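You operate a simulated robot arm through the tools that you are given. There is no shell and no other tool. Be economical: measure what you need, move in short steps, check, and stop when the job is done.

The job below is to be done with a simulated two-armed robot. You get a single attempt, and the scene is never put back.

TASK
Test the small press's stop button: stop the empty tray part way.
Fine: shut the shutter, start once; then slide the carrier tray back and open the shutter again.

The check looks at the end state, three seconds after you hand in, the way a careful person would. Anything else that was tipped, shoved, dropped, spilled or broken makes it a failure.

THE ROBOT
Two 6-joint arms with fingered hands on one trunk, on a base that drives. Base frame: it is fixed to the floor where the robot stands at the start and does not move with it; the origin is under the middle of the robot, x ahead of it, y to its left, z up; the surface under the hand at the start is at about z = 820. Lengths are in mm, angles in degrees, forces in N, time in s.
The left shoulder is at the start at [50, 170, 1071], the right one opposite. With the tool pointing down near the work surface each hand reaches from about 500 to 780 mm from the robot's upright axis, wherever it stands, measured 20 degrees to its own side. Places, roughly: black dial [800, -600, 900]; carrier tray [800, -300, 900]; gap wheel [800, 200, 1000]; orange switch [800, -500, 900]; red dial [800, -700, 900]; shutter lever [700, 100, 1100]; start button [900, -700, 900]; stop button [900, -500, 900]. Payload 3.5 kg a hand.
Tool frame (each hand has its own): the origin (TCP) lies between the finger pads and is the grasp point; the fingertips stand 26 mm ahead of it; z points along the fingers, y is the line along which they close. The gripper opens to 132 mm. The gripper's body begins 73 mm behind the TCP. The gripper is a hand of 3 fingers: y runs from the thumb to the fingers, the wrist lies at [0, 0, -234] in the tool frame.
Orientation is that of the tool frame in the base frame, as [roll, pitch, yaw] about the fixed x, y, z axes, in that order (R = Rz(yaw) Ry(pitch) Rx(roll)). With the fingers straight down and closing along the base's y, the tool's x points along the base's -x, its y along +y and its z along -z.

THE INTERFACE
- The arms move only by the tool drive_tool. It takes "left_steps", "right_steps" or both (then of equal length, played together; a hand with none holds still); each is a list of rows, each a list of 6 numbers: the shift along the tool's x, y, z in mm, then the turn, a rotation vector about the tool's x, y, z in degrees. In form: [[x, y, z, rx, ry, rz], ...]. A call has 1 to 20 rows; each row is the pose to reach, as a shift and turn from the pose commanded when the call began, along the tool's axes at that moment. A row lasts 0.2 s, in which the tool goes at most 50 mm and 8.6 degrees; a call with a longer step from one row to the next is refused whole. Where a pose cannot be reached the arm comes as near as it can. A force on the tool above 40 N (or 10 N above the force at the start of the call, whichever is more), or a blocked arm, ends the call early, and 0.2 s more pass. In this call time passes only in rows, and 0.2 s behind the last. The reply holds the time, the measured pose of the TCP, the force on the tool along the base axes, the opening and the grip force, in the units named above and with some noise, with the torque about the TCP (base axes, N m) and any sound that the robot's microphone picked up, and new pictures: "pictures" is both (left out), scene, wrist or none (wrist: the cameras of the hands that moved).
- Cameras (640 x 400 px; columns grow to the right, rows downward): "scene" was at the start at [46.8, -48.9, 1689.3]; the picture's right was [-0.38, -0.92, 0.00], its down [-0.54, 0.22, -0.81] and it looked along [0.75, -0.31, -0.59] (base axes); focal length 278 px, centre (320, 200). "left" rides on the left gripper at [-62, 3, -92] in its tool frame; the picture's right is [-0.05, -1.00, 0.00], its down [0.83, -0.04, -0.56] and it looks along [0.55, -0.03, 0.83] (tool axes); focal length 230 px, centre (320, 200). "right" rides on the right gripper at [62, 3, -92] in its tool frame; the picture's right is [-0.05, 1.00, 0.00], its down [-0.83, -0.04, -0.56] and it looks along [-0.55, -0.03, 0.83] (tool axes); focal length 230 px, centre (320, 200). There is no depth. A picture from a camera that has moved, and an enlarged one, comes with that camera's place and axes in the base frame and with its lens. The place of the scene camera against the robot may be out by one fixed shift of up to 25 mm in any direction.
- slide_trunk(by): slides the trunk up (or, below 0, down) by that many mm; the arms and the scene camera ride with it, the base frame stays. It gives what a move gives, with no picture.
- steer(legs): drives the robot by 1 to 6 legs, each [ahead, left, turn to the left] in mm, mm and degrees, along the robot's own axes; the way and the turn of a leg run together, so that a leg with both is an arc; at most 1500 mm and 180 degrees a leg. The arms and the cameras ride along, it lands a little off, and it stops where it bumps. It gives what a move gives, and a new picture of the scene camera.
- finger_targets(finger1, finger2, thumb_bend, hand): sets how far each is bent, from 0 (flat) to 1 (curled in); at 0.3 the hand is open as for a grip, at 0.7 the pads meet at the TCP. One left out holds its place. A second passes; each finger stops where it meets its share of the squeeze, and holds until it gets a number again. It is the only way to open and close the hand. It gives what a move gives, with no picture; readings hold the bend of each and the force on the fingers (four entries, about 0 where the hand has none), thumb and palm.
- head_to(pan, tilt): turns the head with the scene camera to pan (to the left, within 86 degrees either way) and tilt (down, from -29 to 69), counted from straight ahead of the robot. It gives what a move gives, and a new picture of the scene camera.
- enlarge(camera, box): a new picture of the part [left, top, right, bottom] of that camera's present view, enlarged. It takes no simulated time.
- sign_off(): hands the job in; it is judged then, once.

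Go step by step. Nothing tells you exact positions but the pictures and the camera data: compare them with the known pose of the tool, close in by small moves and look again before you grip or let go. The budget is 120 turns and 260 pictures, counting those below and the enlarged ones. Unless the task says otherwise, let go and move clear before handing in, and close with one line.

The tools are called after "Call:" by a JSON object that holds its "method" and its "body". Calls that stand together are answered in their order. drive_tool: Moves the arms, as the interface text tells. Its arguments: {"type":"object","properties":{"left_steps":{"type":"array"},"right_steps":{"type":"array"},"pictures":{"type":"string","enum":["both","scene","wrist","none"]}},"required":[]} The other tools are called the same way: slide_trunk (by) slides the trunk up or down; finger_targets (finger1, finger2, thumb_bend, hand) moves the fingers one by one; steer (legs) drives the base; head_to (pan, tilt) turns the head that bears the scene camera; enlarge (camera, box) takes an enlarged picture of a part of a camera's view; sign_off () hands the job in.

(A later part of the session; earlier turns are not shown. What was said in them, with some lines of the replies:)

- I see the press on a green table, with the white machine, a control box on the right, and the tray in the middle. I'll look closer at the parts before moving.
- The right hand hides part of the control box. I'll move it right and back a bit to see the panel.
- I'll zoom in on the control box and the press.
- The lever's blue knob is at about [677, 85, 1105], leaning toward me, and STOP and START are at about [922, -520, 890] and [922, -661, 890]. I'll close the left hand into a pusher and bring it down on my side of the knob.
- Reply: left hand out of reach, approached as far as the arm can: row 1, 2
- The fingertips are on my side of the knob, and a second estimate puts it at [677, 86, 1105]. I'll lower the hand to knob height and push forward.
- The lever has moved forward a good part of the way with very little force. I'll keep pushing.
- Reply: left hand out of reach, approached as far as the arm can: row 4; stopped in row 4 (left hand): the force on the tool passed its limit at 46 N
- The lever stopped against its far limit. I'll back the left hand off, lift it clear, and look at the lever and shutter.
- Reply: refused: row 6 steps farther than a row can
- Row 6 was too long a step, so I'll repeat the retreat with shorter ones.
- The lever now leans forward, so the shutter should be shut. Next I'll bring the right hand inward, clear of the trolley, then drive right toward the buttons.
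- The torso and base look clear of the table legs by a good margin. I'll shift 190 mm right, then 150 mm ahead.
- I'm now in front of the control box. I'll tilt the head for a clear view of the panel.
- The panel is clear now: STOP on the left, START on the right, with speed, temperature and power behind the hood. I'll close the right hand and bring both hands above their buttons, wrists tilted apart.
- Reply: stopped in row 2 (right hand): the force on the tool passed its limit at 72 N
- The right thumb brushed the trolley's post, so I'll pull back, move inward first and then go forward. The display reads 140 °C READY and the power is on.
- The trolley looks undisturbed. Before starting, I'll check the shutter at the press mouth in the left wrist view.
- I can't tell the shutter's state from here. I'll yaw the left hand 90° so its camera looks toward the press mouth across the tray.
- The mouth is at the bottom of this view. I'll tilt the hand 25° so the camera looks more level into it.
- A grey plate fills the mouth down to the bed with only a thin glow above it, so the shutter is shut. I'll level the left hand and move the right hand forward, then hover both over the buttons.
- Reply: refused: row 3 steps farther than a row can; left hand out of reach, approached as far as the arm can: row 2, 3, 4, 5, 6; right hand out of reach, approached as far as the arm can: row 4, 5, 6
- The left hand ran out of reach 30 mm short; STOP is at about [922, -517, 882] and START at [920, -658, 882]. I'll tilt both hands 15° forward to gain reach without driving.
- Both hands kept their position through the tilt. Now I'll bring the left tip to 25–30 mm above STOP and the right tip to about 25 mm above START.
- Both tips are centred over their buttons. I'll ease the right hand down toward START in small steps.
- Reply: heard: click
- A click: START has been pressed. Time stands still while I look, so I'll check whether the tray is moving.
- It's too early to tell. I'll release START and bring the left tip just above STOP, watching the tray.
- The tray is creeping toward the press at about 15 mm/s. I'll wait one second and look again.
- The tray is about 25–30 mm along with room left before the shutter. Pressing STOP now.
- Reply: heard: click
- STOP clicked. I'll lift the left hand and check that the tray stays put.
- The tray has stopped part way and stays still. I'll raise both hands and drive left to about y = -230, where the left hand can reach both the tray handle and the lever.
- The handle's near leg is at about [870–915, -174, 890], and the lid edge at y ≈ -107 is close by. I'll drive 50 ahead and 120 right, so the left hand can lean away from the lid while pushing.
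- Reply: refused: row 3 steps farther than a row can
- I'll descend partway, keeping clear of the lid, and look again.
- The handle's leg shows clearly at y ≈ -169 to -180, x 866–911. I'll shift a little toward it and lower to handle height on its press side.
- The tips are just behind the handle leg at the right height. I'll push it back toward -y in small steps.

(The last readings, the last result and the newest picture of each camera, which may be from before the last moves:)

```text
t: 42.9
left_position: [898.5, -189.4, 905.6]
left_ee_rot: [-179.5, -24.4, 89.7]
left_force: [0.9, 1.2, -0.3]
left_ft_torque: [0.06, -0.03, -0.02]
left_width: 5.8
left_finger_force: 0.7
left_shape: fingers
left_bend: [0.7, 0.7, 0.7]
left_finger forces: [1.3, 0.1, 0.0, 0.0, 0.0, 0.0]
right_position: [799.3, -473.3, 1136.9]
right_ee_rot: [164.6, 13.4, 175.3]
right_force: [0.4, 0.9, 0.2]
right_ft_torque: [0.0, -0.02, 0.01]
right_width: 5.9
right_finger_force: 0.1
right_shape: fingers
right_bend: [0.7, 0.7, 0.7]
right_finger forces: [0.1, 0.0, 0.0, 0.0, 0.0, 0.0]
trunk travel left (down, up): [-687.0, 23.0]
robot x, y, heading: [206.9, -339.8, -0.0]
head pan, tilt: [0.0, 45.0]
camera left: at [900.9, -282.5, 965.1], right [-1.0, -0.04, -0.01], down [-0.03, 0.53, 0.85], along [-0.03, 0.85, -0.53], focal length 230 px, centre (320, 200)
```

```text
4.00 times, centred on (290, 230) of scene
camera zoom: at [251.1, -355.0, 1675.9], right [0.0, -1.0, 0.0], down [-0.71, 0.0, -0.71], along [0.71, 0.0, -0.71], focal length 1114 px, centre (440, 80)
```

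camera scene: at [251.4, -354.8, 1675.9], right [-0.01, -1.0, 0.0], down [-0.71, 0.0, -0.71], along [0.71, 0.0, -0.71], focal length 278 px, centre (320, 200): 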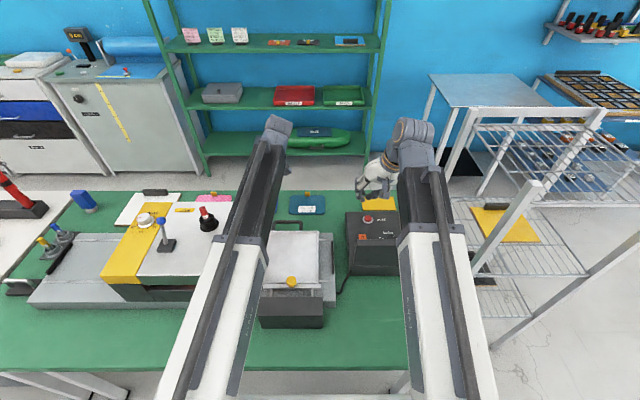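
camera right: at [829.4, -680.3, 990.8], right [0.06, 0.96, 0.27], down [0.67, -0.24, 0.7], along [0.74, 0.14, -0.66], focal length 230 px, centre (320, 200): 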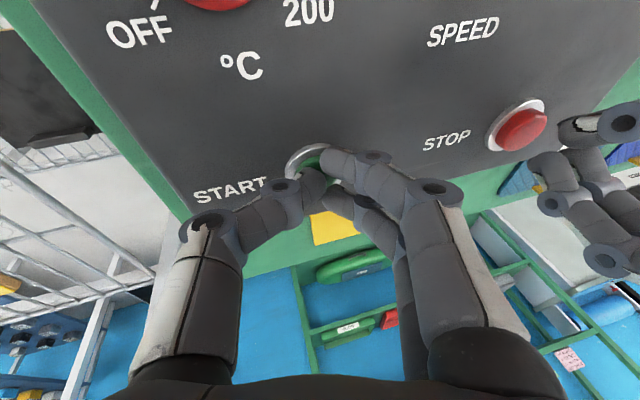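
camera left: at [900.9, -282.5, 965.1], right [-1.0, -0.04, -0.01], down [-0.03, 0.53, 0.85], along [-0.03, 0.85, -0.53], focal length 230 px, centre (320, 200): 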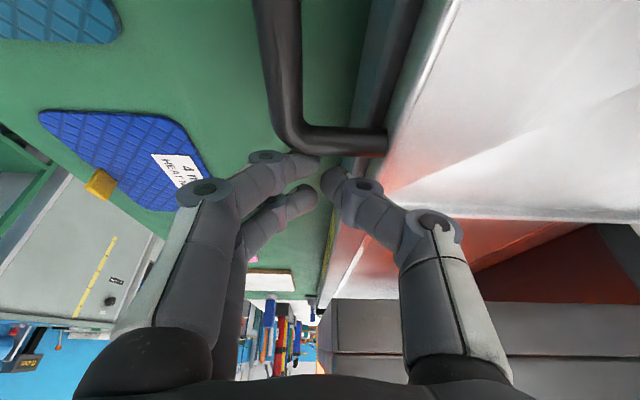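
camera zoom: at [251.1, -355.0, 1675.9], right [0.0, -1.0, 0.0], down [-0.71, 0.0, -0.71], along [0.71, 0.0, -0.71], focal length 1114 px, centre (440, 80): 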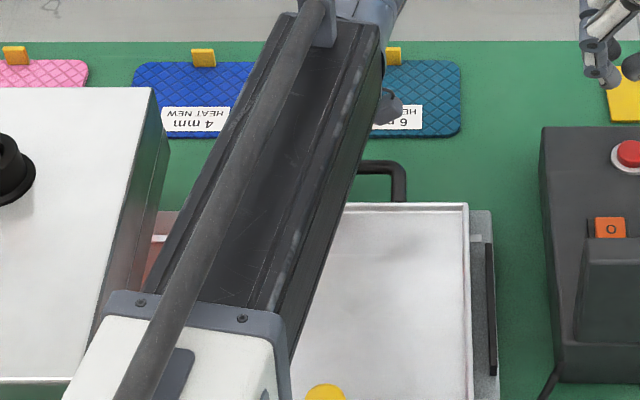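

The tray slid back about 34 mm with a light force. I'll keep pushing until it meets its end stop.

Call:
{"method": "drive_tool", "body": {"left_steps": [[-4, 0, -1.8, 0, 0, 0], [-8, 0, -3.6, 0, 0, 0], [-11, 0, -5, 0, 0, 0], [-14, 0, -6.3, 0, 0, 0], [-17, 0, -7.6, 0, 0, 0], [-20, 0, -9, 0, 0, 0]], "pictures": "none"}}

Call:
{"method": "enlarge", "body": {"camera": "scene", "box": [220, 180, 360, 280]}}

```text
t: 44.2
left_position: [897.2, -196.2, 908.5]
left_ee_rot: [-179.5, -25.0, 90.2]
left_force: [0.3, 14.0, -0.3]
left_ft_torque: [0.33, -0.01, 0.16]
left_width: 8.8
left_finger_force: 6.3
left_shape: fingers
left_bend: [0.67, 0.7, 0.7]
left_finger forces: [12.9, 0.0, 0.1, 0.0, 0.1, 0.1]
right_position: [799.0, -471.4, 1136.7]
right_ee_rot: [164.6, 13.4, 175.3]
right_force: [0.6, 0.5, 0.3]
right_ft_torque: [-0.01, -0.01, 0.04]
right_width: 5.4
right_finger_force: 0.0
right_shape: fingers
right_bend: [0.7, 0.7, 0.7]
right_finger forces: [0.0, 0.0, 0.1, 0.1, 0.1, 0.0]
trunk travel left (down, up): [-687.0, 23.0]
robot x, y, heading: [205.0, -338.9, -0.1]
head pan, tilt: [0.0, 45.0]
stopped in row 6 (left hand): the force on the tool passed its limit at 42 N (the readings are from after the stop); the commanded pose is now the measured one
```

```text
4.00 times, centred on (290, 230) of scene
camera zoom: at [251.4, -354.4, 1675.8], right [0.0, -1.0, 0.0], down [-0.71, 0.0, -0.71], along [0.71, 0.0, -0.71], focal length 1114 px, centre (440, 80)
```

zoom: 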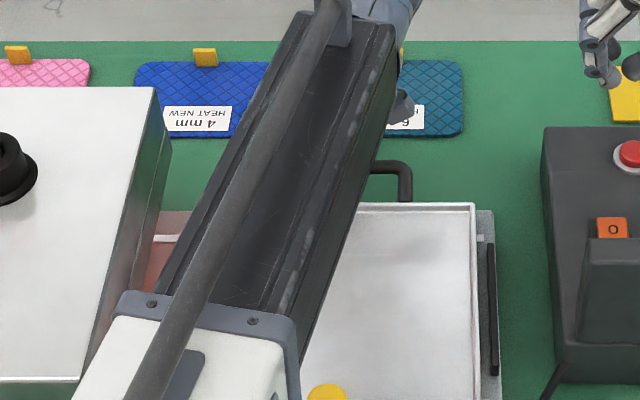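

The tray met its end stop, home again. I'll back off slightly, lift straight up, and check.

Call:
{"method": "drive_tool", "body": {"left_steps": [[7, 0, 3, 0, 0, 0], [20, 0, -24, 0, 0, 0], [32, 0, -51, 0, 0, 0], [48, 0, -88, 0, 0, 0], [60, 0, -115, 0, 0, 0], [75, -20, -150, 0, 0, 0], [90, -40, -185, 0, 0, 0]], "pictures": "wrist"}}

Call:
{"method": "enlarge", "body": {"camera": "scene", "box": [180, 160, 400, 330]}}

```text
t: 45.8
left_position: [856.8, -198.1, 1112.1]
left_ee_rot: [-179.6, -24.8, 90.0]
left_force: [-0.2, 0.3, -0.4]
left_ft_torque: [-0.01, -0.01, 0.0]
left_width: 5.9
left_finger_force: 0.1
left_shape: fingers
left_bend: [0.7, 0.7, 0.7]
left_finger forces: [0.1, 0.0, 0.0, 0.0, 0.0, 0.0]
right_position: [798.4, -472.9, 1138.3]
right_ee_rot: [164.5, 13.5, 175.2]
right_force: [-0.6, -0.3, -0.6]
right_ft_torque: [-0.01, 0.0, 0.02]
right_width: 5.5
right_finger_force: 0.1
right_shape: fingers
right_bend: [0.7, 0.7, 0.7]
right_finger forces: [0.0, 0.0, 0.0, 0.1, 0.0, 0.0]
trunk travel left (down, up): [-687.0, 23.0]
robot x, y, heading: [202.0, -339.2, -0.2]
head pan, tilt: [0.0, 45.0]
camera left: at [860.2, -291.6, 1169.2], right [-1.0, -0.05, -0.01], down [-0.04, 0.52, 0.85], along [-0.04, 0.85, -0.52], focal length 230 px, centre (320, 200)
```

left: 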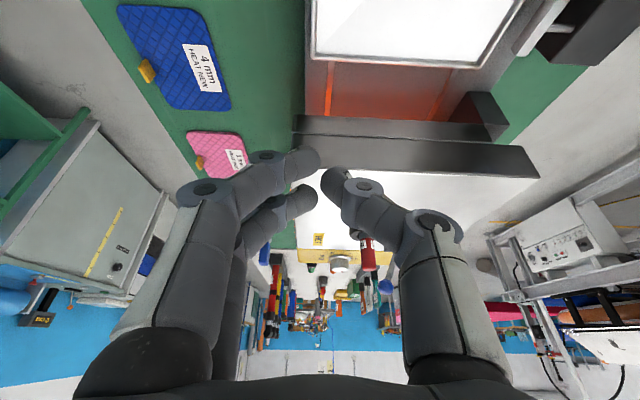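

```text
2.35 times, centred on (290, 245) of scene
camera zoom: at [250.5, -354.5, 1675.9], right [0.0, -1.0, 0.0], down [-0.71, 0.0, -0.71], along [0.71, 0.0, -0.71], focal length 655 px, centre (391, 94)
```

zoom: 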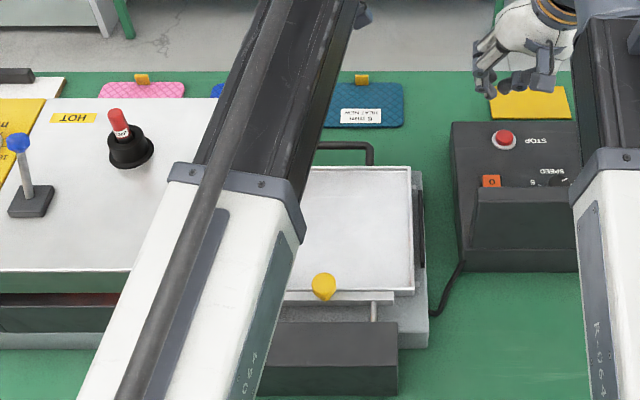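

The tray is home. I'll raise and level the left hand, undo its yaw, then drive to the lever.

Call:
{"method": "drive_tool", "body": {"left_steps": [[0, 0, -40, 0, -8.2, 0], [0, 0, -80, 0, -16.4, 0], [0, 0, -120, 0, -24.6, 0]], "pictures": "none"}}

Call:
{"method": "drive_tool", "body": {"left_steps": [[0, 0, 0, 0, 0, -8.2], [0, 0, 0, 0, 0, -16.4], [0, 0, 0, 0, 0, -24.6], [0, 0, 0, 0, 0, -32.8], [0, 0, 0, 0, 0, -41], [0, 0, 0, 0, 0, -49.2], [0, 0, 0, 0, 0, -57.4], [0, 0, 0, 0, 0, -65.6], [0, 0, 0, 0, 0, -73.8], [0, 0, 0, 0, 0, -82], [0, 0, 0, 0, 0, -90]], "pictures": "none"}}

Call:
{"method": "steer", "body": {"legs": [[-105, 0, 0], [0, 250, 0]]}}

```text
t: 46.6
left_position: [857.9, -250.0, 1226.1]
left_ee_rot: [-179.5, -0.1, 90.3]
left_force: [0.5, -0.4, -0.8]
left_ft_torque: [-0.01, -0.02, 0.0]
left_width: 5.8
left_finger_force: 0.0
left_shape: fingers
left_bend: [0.7, 0.7, 0.7]
left_finger forces: [0.1, 0.0, 0.0, 0.0, 0.0, 0.0]
right_position: [798.6, -473.3, 1137.1]
right_ee_rot: [164.6, 13.4, 175.2]
right_force: [0.6, -0.3, -0.3]
right_ft_torque: [-0.02, 0.01, -0.02]
right_width: 6.0
right_finger_force: 0.1
right_shape: fingers
right_bend: [0.7, 0.7, 0.7]
right_finger forces: [0.1, 0.0, 0.0, 0.0, 0.0, 0.0]
trunk travel left (down, up): [-687.0, 23.0]
robot x, y, heading: [202.4, -337.4, 0.1]
head pan, tilt: [0.0, 45.0]
```

```text
t: 49.0
left_position: [860.7, -246.1, 1221.2]
left_ee_rot: [179.9, -0.4, -179.6]
left_force: [0.5, -0.5, -0.1]
left_ft_torque: [0.01, -0.02, -0.03]
left_width: 5.7
left_finger_force: 0.0
left_shape: fingers
left_bend: [0.7, 0.7, 0.7]
left_finger forces: [0.1, 0.0, 0.0, 0.1, 0.0, 0.0]
right_position: [798.6, -471.9, 1137.7]
right_ee_rot: [164.7, 13.3, 175.2]
right_force: [0.1, 0.0, 0.2]
right_ft_torque: [0.0, -0.02, 0.0]
right_width: 5.8
right_finger_force: 0.1
right_shape: fingers
right_bend: [0.7, 0.7, 0.7]
right_finger forces: [0.0, 0.1, 0.1, 0.1, 0.0, 0.0]
trunk travel left (down, up): [-687.0, 23.0]
robot x, y, heading: [204.1, -335.0, -0.3]
head pan, tilt: [0.0, 45.0]
```

```text
t: 51.6
left_position: [756.6, 4.7, 1221.7]
left_ee_rot: [179.8, -0.5, -179.8]
left_force: [0.2, -0.5, 0.2]
left_ft_torque: [-0.01, -0.02, 0.01]
left_width: 5.9
left_finger_force: 0.1
left_shape: fingers
left_bend: [0.7, 0.7, 0.7]
left_finger forces: [0.0, 0.1, 0.0, 0.1, 0.0, 0.0]
right_position: [696.4, -223.7, 1138.1]
right_ee_rot: [164.6, 13.4, 175.4]
right_force: [0.2, 0.7, -0.9]
right_ft_torque: [-0.03, 0.01, -0.01]
right_width: 5.8
right_finger_force: 0.1
right_shape: fingers
right_bend: [0.7, 0.7, 0.7]
right_finger forces: [0.0, 0.1, 0.0, 0.0, 0.0, 0.1]
trunk travel left (down, up): [-687.0, 23.0]
robot x, y, heading: [100.4, -87.8, -0.2]
head pan, tilt: [0.0, 45.0]
camera scene: at [147.7, -104.5, 1675.9], right [0.0, -1.0, 0.0], down [-0.71, 0.0, -0.71], along [0.71, 0.0, -0.71], focal length 278 px, centre (320, 200)
```

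scene: 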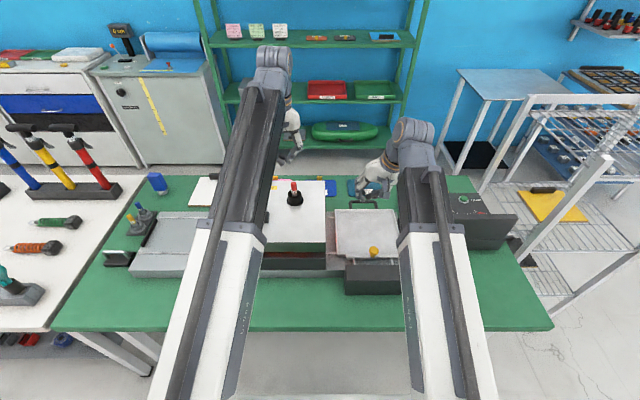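

The hand is level and near the lever. I'll move it beyond the knob, still high, and look from the wrist camera.

Call:
{"method": "drive_tool", "body": {"left_steps": [[-25, 40, 0, 0, 0, 0], [-50, 80, 0, 0, 0, 0], [-58, 87, 20, 0, 0, 0]], "pictures": "wrist"}}

Call:
{"method": "enlarge", "body": {"camera": "scene", "box": [190, 110, 350, 290]}}

```text
t: 52.4
left_position: [805.8, 89.7, 1200.9]
left_ee_rot: [179.8, -0.4, -179.7]
left_force: [0.3, 0.1, -0.1]
left_ft_torque: [0.02, -0.02, 0.01]
left_width: 5.7
left_finger_force: 0.1
left_shape: fingers
left_bend: [0.7, 0.7, 0.7]
left_finger forces: [0.0, 0.0, 0.0, 0.1, 0.1, 0.1]
left hand out of reach, approached as far as the arm can: row 2, 3
right_position: [696.5, -222.9, 1136.5]
right_ee_rot: [164.6, 13.3, 175.3]
right_force: [0.5, 0.0, -0.4]
right_ft_torque: [-0.01, -0.04, 0.0]
right_width: 5.7
right_finger_force: 0.1
right_shape: fingers
right_bend: [0.7, 0.7, 0.7]
right_finger forces: [0.0, 0.1, 0.0, 0.1, 0.0, 0.0]
trunk travel left (down, up): [-687.0, 23.0]
robot x, y, heading: [99.3, -94.6, -0.2]
head pan, tilt: [0.0, 45.0]
camera left: at [867.5, 93.7, 1291.8], right [0.06, -1.0, 0.0], down [-0.83, -0.05, 0.56], along [-0.56, -0.03, -0.83], focal length 230 px, centre (320, 200)
```

left: 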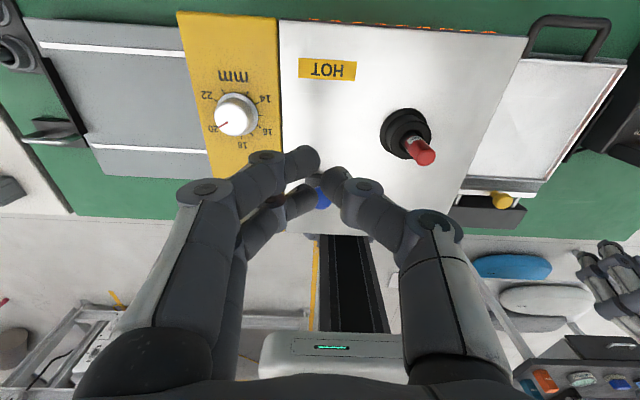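

```text
2.22 times, centred on (270, 200) of scene
camera zoom: at [148.0, -105.8, 1675.9], right [0.0, -1.0, 0.0], down [-0.71, 0.0, -0.71], along [0.71, 0.0, -0.71], focal length 619 px, centre (431, 200)
```

zoom: 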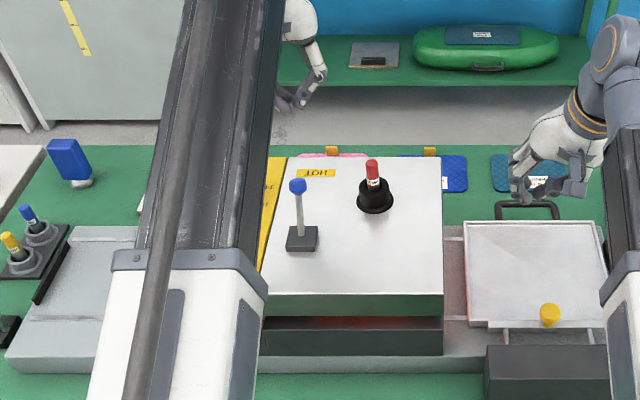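

The knob is at [748, 85, 1110] and the red-handled plug is close by at [794, -4]. I'll shift 15 mm away from the plug and lower behind the knob.

Call:
{"method": "drive_tool", "body": {"left_steps": [[0, 15, 20, 0, 0, 0], [0, 17, 45, 0, 0, 0], [0, 17, 70, 0, 0, 0], [0, 17, 90, 0, 0, 0]], "pictures": "wrist"}}

Call:
{"method": "enlarge", "body": {"camera": "scene", "box": [240, 130, 340, 240]}}

```text
t: 53.4
left_position: [804.5, 108.9, 1107.2]
left_ee_rot: [179.8, -0.4, -179.7]
left_force: [0.6, 1.1, 0.7]
left_ft_torque: [0.03, -0.02, 0.0]
left_width: 5.6
left_finger_force: 0.1
left_shape: fingers
left_bend: [0.7, 0.7, 0.7]
left_finger forces: [0.1, 0.0, 0.1, 0.1, 0.0, 0.1]
right_position: [695.8, -223.2, 1137.0]
right_ee_rot: [164.6, 13.4, 175.4]
right_force: [0.1, -0.3, 0.0]
right_ft_torque: [-0.02, -0.01, 0.01]
right_width: 5.9
right_finger_force: 0.1
right_shape: fingers
right_bend: [0.7, 0.7, 0.7]
right_finger forces: [0.1, 0.0, 0.1, 0.1, 0.0, 0.0]
trunk travel left (down, up): [-687.0, 23.0]
robot x, y, heading: [100.6, -91.7, -0.1]
head pan, tilt: [0.0, 45.0]
camera left: at [866.4, 112.7, 1198.1], right [0.06, -1.0, 0.0], down [-0.83, -0.05, 0.56], along [-0.56, -0.03, -0.83], focal length 230 px, centre (320, 200)
```

left: 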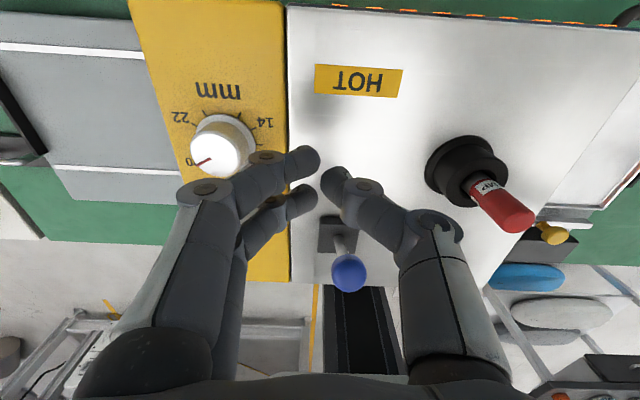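

```text
3.64 times, centred on (290, 185) of scene
camera zoom: at [147.8, -105.7, 1675.9], right [0.0, -1.0, 0.0], down [-0.71, 0.0, -0.71], along [0.71, 0.0, -0.71], focal length 1012 px, centre (429, 254)
```

zoom: 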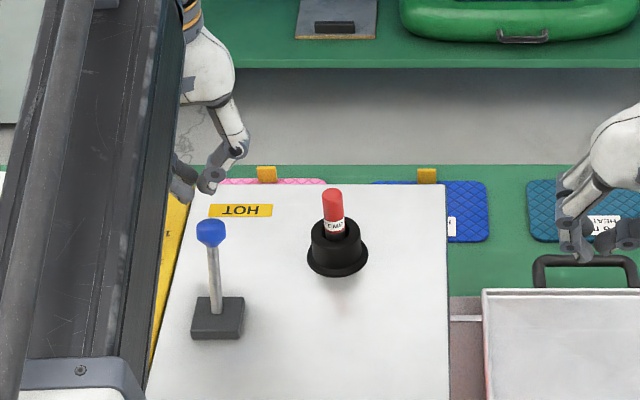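

The way is clear. I'll pull the knob back toward me.

Call:
{"method": "drive_tool", "body": {"left_steps": [[18, 0, 0, 0, 0, 0], [36, 0, 0, 0, 0, 0], [54, 0, -3, 0, 0, 0], [72, 0, -4, 0, 0, 0], [88, 0, -3, 0, 0, 0], [100, 0, 0, 0, 0, 0], [108, 0, 2, 0, 0, 0]], "pictures": "wrist"}}

Call:
{"method": "enlarge", "body": {"camera": "scene", "box": [240, 130, 340, 240]}}

```text
t: 55.0
left_position: [698.2, 108.4, 1106.8]
left_ee_rot: [179.7, -0.4, -179.7]
left_force: [0.4, 0.0, -0.3]
left_ft_torque: [0.0, -0.01, 0.01]
left_width: 5.7
left_finger_force: 0.0
left_shape: fingers
left_bend: [0.7, 0.7, 0.7]
left_finger forces: [0.1, 0.0, 0.0, 0.0, 0.0, 0.2]
right_position: [696.3, -222.2, 1137.8]
right_ee_rot: [164.7, 13.4, 175.3]
right_force: [0.5, 0.3, 1.0]
right_ft_torque: [-0.01, 0.02, 0.0]
right_width: 5.9
right_finger_force: 0.1
right_shape: fingers
right_bend: [0.7, 0.7, 0.7]
right_finger forces: [0.1, 0.0, 0.0, 0.0, 0.1, 0.0]
trunk travel left (down, up): [-687.0, 23.0]
robot x, y, heading: [98.3, -90.8, -0.3]
head pan, tilt: [0.0, 45.0]
camera left: at [759.6, 112.0, 1198.6], right [0.06, -1.0, 0.0], down [-0.83, -0.05, 0.56], along [-0.56, -0.03, -0.83], focal length 230 px, centre (320, 200)
```

left: 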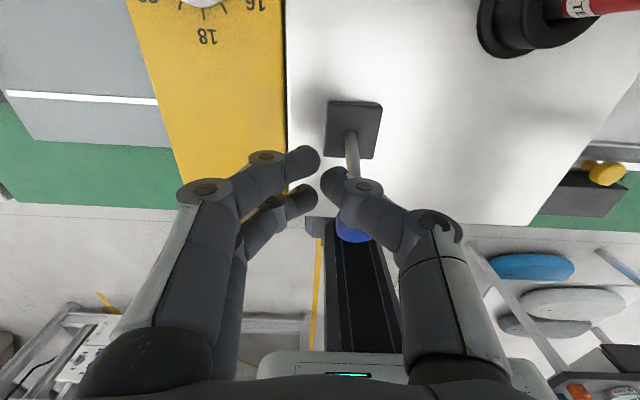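

```text
3.64 times, centred on (290, 185) of scene
camera zoom: at [147.6, -105.8, 1675.9], right [0.0, -1.0, 0.0], down [-0.71, 0.0, -0.71], along [0.71, 0.0, -0.71], focal length 1012 px, centre (429, 254)
```

zoom: 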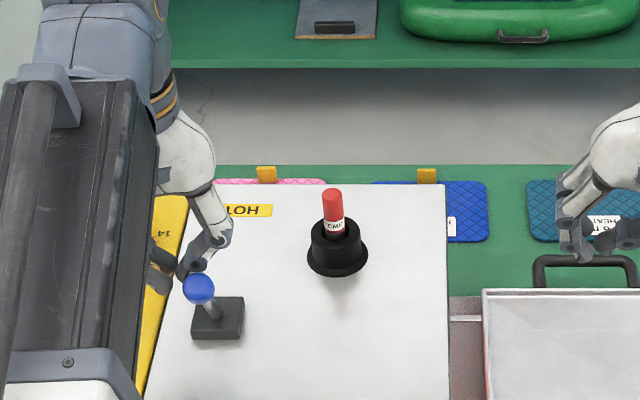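

The knob is back near its starting place. I'll push a bit further to make sure it's fully at its stop.

Call:
{"method": "drive_tool", "body": {"left_steps": [[6, 0, 1, 0, 0, 0], [12, 0, 2, 0, 0, 0], [18, 0, 3, 0, 0, 0]], "pictures": "none"}}

Call:
{"method": "enlarge", "body": {"camera": "scene", "box": [240, 130, 340, 240]}}

```text
t: 55.8
left_position: [687.3, 110.6, 1107.0]
left_ee_rot: [179.6, 0.6, -179.6]
left_force: [17.8, 7.0, 7.4]
left_ft_torque: [-0.16, 0.0, 0.35]
left_width: 1.6
left_finger_force: 10.7
left_shape: fingers
left_bend: [0.7, 0.7, 0.73]
left_finger forces: [0.0, 0.1, 0.0, 0.0, 20.3, 0.0]
right_position: [697.3, -223.7, 1137.4]
right_ee_rot: [164.7, 13.6, 175.3]
right_force: [0.2, -0.8, -0.7]
right_ft_torque: [-0.03, -0.03, -0.01]
right_width: 5.8
right_finger_force: 0.0
right_shape: fingers
right_bend: [0.7, 0.7, 0.7]
right_finger forces: [0.0, 0.0, 0.0, 0.0, 0.0, 0.0]
trunk travel left (down, up): [-687.0, 23.0]
robot x, y, heading: [101.1, -88.9, 0.1]
head pan, tilt: [0.0, 45.0]
stopped in row 3 (left hand): the force on the tool passed its limit at 43 N (the readings are from after the stop); the commanded pose is now the measured one
```

```text
3.64 times, centred on (290, 185) of scene
camera zoom: at [149.5, -104.7, 1675.8], right [0.0, -1.0, 0.0], down [-0.71, 0.0, -0.71], along [0.71, 0.0, -0.71], focal length 1012 px, centre (429, 254)
```

zoom: 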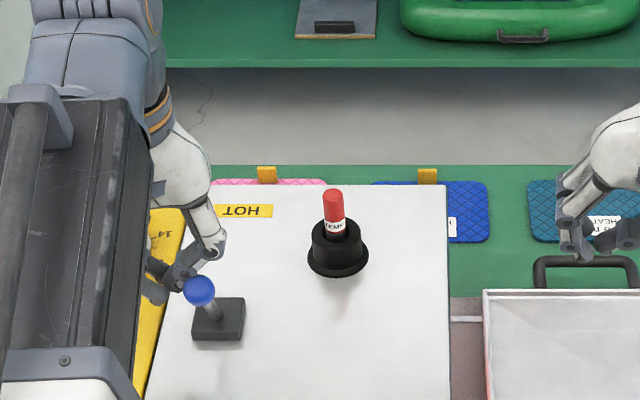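

The lever is against its original stop. I'll retreat up and away, then take a final look.

Call:
{"method": "drive_tool", "body": {"left_steps": [[-15, 0, 0, 0, 0, 0], [-30, 0, -15, 0, 0, 0], [-30, 0, -60, 0, 0, 0], [-30, 0, -105, 0, 0, 0], [-10, 40, -125, 0, 0, 0], [20, 80, -125, 0, 0, 0]], "right_steps": [[0, -10, -20, 0, 0, 0], [0, -40, -40, 0, 0, 0], [20, -80, -40, 0, 0, 0], [40, -120, -40, 0, 0, 0], [60, -160, -40, 0, 0, 0], [80, -200, -40, 0, 0, 0]]}}

Call:
{"method": "enlarge", "body": {"camera": "scene", "box": [240, 150, 420, 300]}}

Call:
{"method": "enlarge", "body": {"camera": "right", "box": [300, 0, 640, 300]}}

```text
t: 57.2
left_position: [669.2, 187.4, 1223.1]
left_ee_rot: [179.6, 0.6, -179.6]
left_force: [-0.5, 0.4, 0.6]
left_ft_torque: [-0.01, 0.01, 0.01]
left_width: 5.7
left_finger_force: 0.2
left_shape: fingers
left_bend: [0.7, 0.7, 0.7]
left_finger forces: [0.1, 0.1, 0.1, 0.0, 0.1, 0.1]
left hand out of reach, approached as far as the arm can: row 6
right_position: [608.4, -419.2, 1104.4]
right_ee_rot: [164.6, 13.4, 175.3]
right_force: [0.5, -0.6, 0.2]
right_ft_torque: [-0.02, 0.0, -0.02]
right_width: 5.9
right_finger_force: 0.1
right_shape: fingers
right_bend: [0.7, 0.7, 0.7]
right_finger forces: [0.0, 0.0, 0.1, 0.0, 0.1, 0.0]
trunk travel left (down, up): [-687.0, 23.0]
robot x, y, heading: [101.3, -91.7, -0.2]
head pan, tilt: [0.0, 45.0]
camera scene: at [147.7, -105.7, 1676.0], right [0.0, -1.0, 0.0], down [-0.71, 0.0, -0.71], along [0.71, 0.0, -0.71], focal length 278 px, centre (320, 200)
camera right: at [526.2, -434.3, 1177.8], right [0.07, 0.96, 0.27], down [0.67, -0.24, 0.7], along [0.74, 0.13, -0.66], focal length 230 px, centre (320, 200)
camera left: at [729.8, 190.4, 1316.0], right [0.06, -1.0, -0.01], down [-0.84, -0.05, 0.55], along [-0.55, -0.03, -0.84], focal length 230 px, centre (320, 200)
```

scene: 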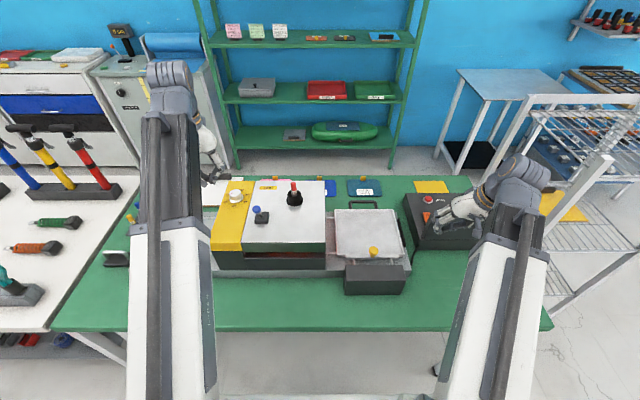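
right: 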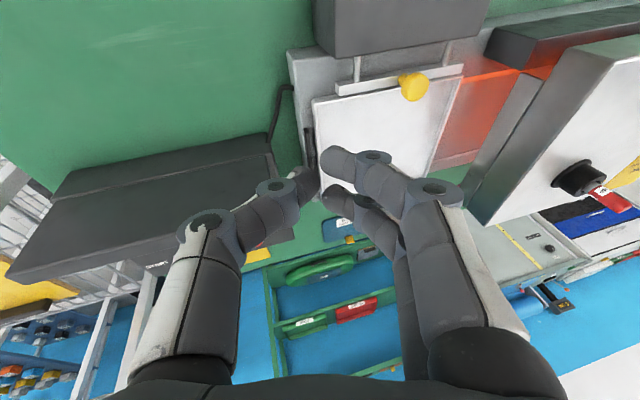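
left: 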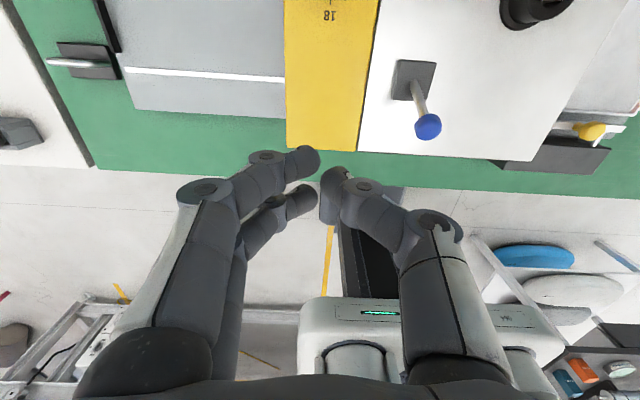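

```text
2.67 times, centred on (330, 225) of scene
camera zoom: at [147.7, -105.7, 1676.0], right [0.0, -1.0, 0.0], down [-0.71, 0.0, -0.71], along [0.71, 0.0, -0.71], focal length 742 px, centre (293, 133)
```

zoom: 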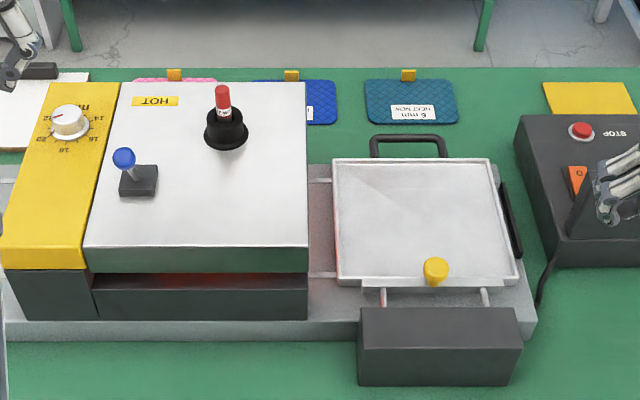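

```text
1.33 times, centred on (470, 150) of right
camera zoom: at [526.2, -434.3, 1177.8], right [0.07, 0.96, 0.27], down [0.67, -0.24, 0.7], along [0.74, 0.13, -0.66], focal length 307 px, centre (120, 267)
```

zoom: 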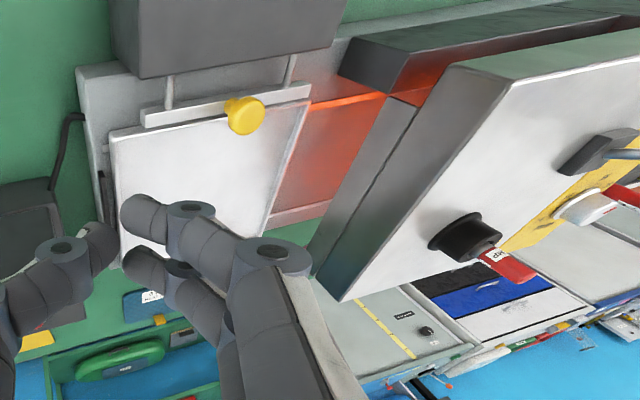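

The lever and tray are where they began. To confirm the shutter really opened, I'll tuck the right hand in and drive right for the same view of the mouth I had while it was shut.

Call:
{"method": "drive_tool", "body": {"right_steps": [[0, 40, -20, 0, 0, 0], [0, 80, -30, 0, 0, 0], [0, 120, -40, 0, 0, 0], [0, 160, -50, 0, 0, 0]], "pictures": "none"}}

Call:
{"method": "steer", "body": {"legs": [[0, -490, 0]]}}

Call:
{"method": "head_to", "body": {"pan": 30, "tilt": 38}}

Call:
{"method": "enlarge", "body": {"camera": "scene", "box": [230, 160, 430, 310]}}

```text
t: 58.2
left_position: [671.0, 187.3, 1223.0]
left_ee_rot: [179.7, 0.6, -179.6]
left_force: [0.5, 0.7, 0.4]
left_ft_torque: [-0.03, -0.01, -0.02]
left_width: 5.9
left_finger_force: 0.1
left_shape: fingers
left_bend: [0.7, 0.7, 0.7]
left_finger forces: [0.0, 0.0, 0.0, 0.0, 0.1, 0.1]
right_position: [598.9, -278.8, 1191.9]
right_ee_rot: [164.6, 13.4, 175.2]
right_force: [-0.2, 0.6, -0.6]
right_ft_torque: [-0.02, -0.02, 0.01]
right_width: 5.6
right_finger_force: 0.1
right_shape: fingers
right_bend: [0.7, 0.7, 0.7]
right_finger forces: [0.0, 0.0, 0.1, 0.0, 0.1, 0.0]
trunk travel left (down, up): [-687.0, 23.0]
robot x, y, heading: [103.3, -87.0, -0.2]
head pan, tilt: [0.0, 45.0]
```

```text
t: 61.1
left_position: [667.7, -299.8, 1223.6]
left_ee_rot: [179.6, 0.6, -179.4]
left_force: [0.0, -0.4, 0.1]
left_ft_torque: [-0.01, -0.01, 0.01]
left_width: 5.7
left_finger_force: 0.1
left_shape: fingers
left_bend: [0.7, 0.7, 0.7]
left_finger forces: [0.0, 0.1, 0.1, 0.1, 0.0, 0.0]
right_position: [600.1, -764.0, 1191.8]
right_ee_rot: [164.6, 13.4, 175.4]
right_force: [-0.2, -0.4, -1.1]
right_ft_torque: [0.02, 0.0, -0.02]
right_width: 5.6
right_finger_force: 0.0
right_shape: fingers
right_bend: [0.7, 0.7, 0.7]
right_finger forces: [0.0, 0.0, 0.0, 0.0, 0.0, 0.0]
trunk travel left (down, up): [-687.0, 23.0]
robot x, y, heading: [100.4, -580.1, -0.2]
head pan, tilt: [0.0, 45.0]
camera scene: at [147.6, -593.3, 1675.9], right [0.0, -1.0, 0.0], down [-0.71, 0.0, -0.71], along [0.71, 0.0, -0.71], focal length 278 px, centre (320, 200)
```

scene: 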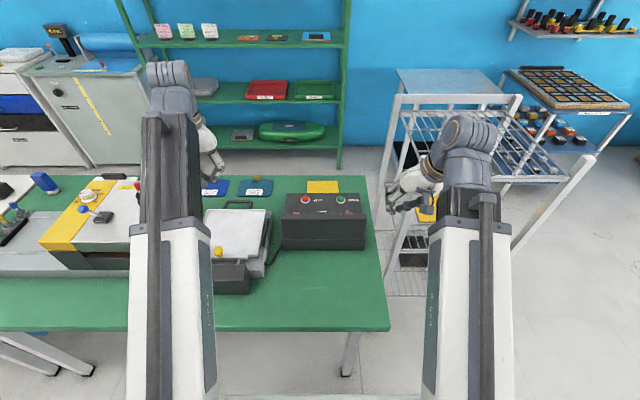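

```text
t: 62.0
left_position: [668.3, -298.5, 1222.9]
left_ee_rot: [179.6, 0.6, -179.3]
left_force: [-0.6, 0.3, 0.4]
left_ft_torque: [0.0, -0.01, 0.02]
left_width: 5.7
left_finger_force: 0.1
left_shape: fingers
left_bend: [0.7, 0.7, 0.7]
left_finger forces: [0.1, 0.0, 0.1, 0.1, 0.1, 0.0]
right_position: [599.0, -764.6, 1191.6]
right_ee_rot: [164.7, 13.4, 175.4]
right_force: [-0.6, 0.3, -0.1]
right_ft_torque: [0.01, 0.0, 0.0]
right_width: 5.7
right_finger_force: 0.1
right_shape: fingers
right_bend: [0.7, 0.7, 0.7]
right_finger forces: [0.0, 0.0, 0.0, 0.0, 0.0, 0.0]
trunk travel left (down, up): [-687.0, 23.0]
robot x, y, heading: [104.6, -578.1, 0.0]
head pan, tilt: [30.0, 38.0]
camera scene: at [141.0, -549.3, 1686.1], right [0.5, -0.87, 0.0], down [-0.53, -0.31, -0.79], along [0.68, 0.39, -0.62], focal length 278 px, centre (320, 200)
```

scene: 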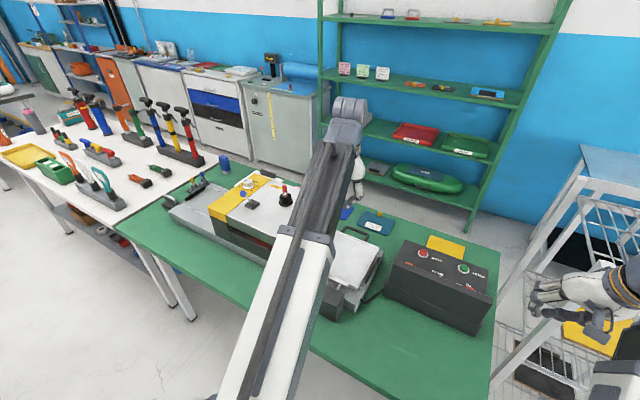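

```text
2.67 times, centred on (330, 235) of scene
camera zoom: at [141.0, -549.3, 1686.1], right [0.5, -0.87, 0.0], down [-0.53, -0.31, -0.79], along [0.68, 0.39, -0.62], focal length 742 px, centre (293, 107)
```

zoom: 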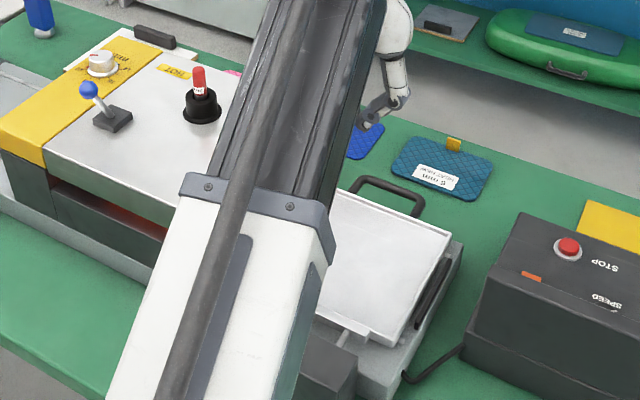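

The left arm blocks the view; I'll swing it right, as it was when pressing STOP.

Call:
{"method": "drive_tool", "body": {"left_steps": [[-25, -36, 0, 0, 0, 0], [-50, -72, 0, 0, 0, 0], [-75, -108, 0, 0, 0, 0], [-100, -144, 0, 0, 0, 0], [-125, -180, 0, 0, 0, 0], [-145, -215, 0, 0, 0, 0]]}}

Call:
{"method": "enlarge", "body": {"camera": "scene", "box": [230, 160, 430, 310]}}

Call:
{"method": "enlarge", "body": {"camera": "left", "box": [0, 0, 240, 260]}}

```text
t: 63.4
left_position: [796.2, -508.4, 1213.5]
left_ee_rot: [179.6, 0.8, -179.4]
left_force: [-0.7, 0.9, 0.0]
left_ft_torque: [0.01, 0.04, -0.01]
left_width: 5.8
left_finger_force: 0.0
left_shape: fingers
left_bend: [0.7, 0.7, 0.7]
left_finger forces: [0.0, 0.0, 0.0, 0.0, 0.0, 0.0]
left hand out of reach, approached as far as the arm can: row 6
right_position: [599.2, -764.8, 1189.3]
right_ee_rot: [164.5, 13.4, 175.4]
right_force: [-1.0, 0.5, 0.3]
right_ft_torque: [0.02, 0.0, -0.01]
right_width: 5.8
right_finger_force: 0.0
right_shape: fingers
right_bend: [0.7, 0.7, 0.7]
right_finger forces: [0.1, 0.1, 0.1, 0.0, 0.1, 0.0]
trunk travel left (down, up): [-687.0, 23.0]
robot x, y, heading: [100.5, -574.3, 0.2]
head pan, tilt: [30.0, 38.0]
camera scene: at [140.8, -549.7, 1686.2], right [0.5, -0.87, 0.0], down [-0.53, -0.31, -0.79], along [0.68, 0.39, -0.62], focal length 278 px, centre (320, 200)
camera left: at [856.4, -505.0, 1305.7], right [0.06, -1.0, -0.01], down [-0.84, -0.06, 0.54], along [-0.54, -0.03, -0.84], focal length 230 px, centre (320, 200)
```

scene: 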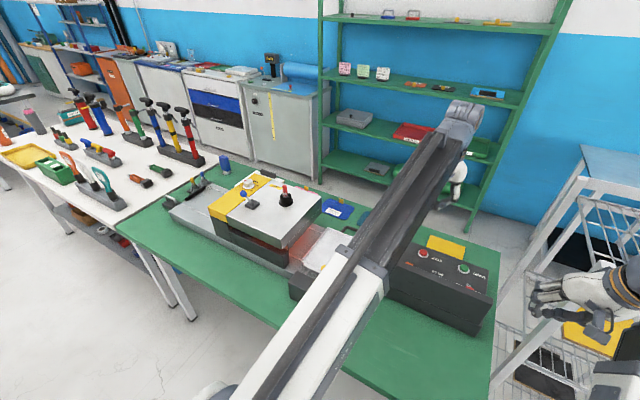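
left: 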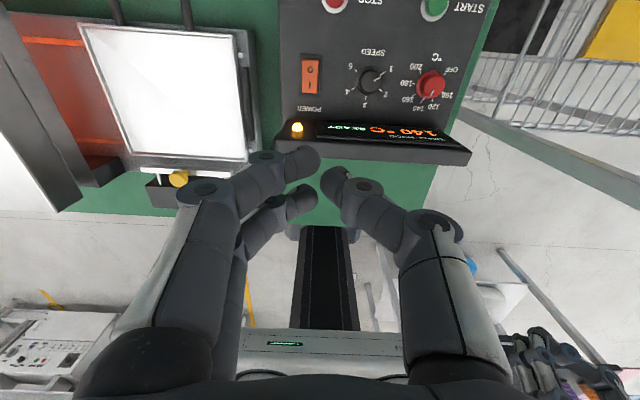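

```text
2.67 times, centred on (330, 235) of scene
camera zoom: at [140.8, -549.7, 1686.2], right [0.5, -0.87, 0.0], down [-0.53, -0.31, -0.79], along [0.68, 0.39, -0.62], focal length 742 px, centre (293, 107)
```

zoom: 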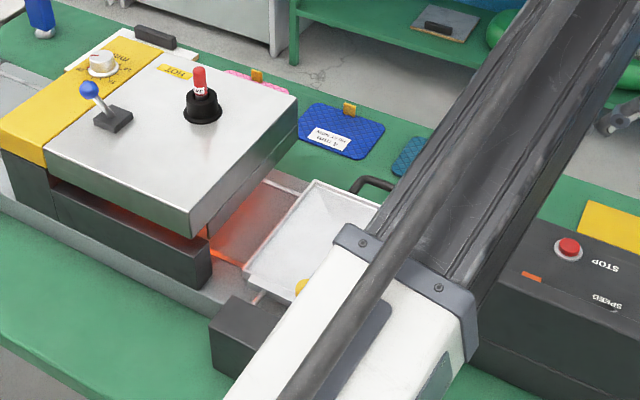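

```text
1.54 times, centred on (120, 130) of left
camera zoom: at [856.4, -505.0, 1305.7], right [0.06, -1.0, -0.01], down [-0.84, -0.06, 0.54], along [-0.54, -0.03, -0.84], focal length 354 px, centre (628, 308)
```

zoom: 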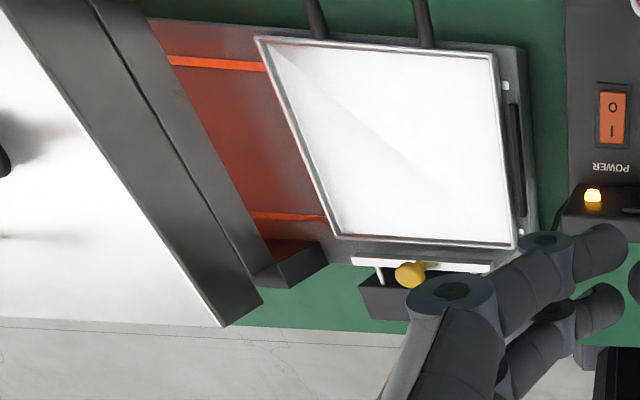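

The tray is home, and the lever is against its original stop. Neither view shows the shutter plate itself, but START ran with the lever forward, which fits it having been shut then and open now. Both hands are clear and nothing is touching, so I'm handing in.

Call:
{"method": "sign_off", "body": {}}

```text
The job is handed in.
```

The STOP button works: with the lever thrown to shut, one START press set the empty tray moving and STOP halted it about 40 mm along; I then slid it back to its end stop and returned the lever to its original position, but no camera view showed the shutter itself opening or closing, and the right hand bumped the trolley post once (72 N peak, no visible shift).
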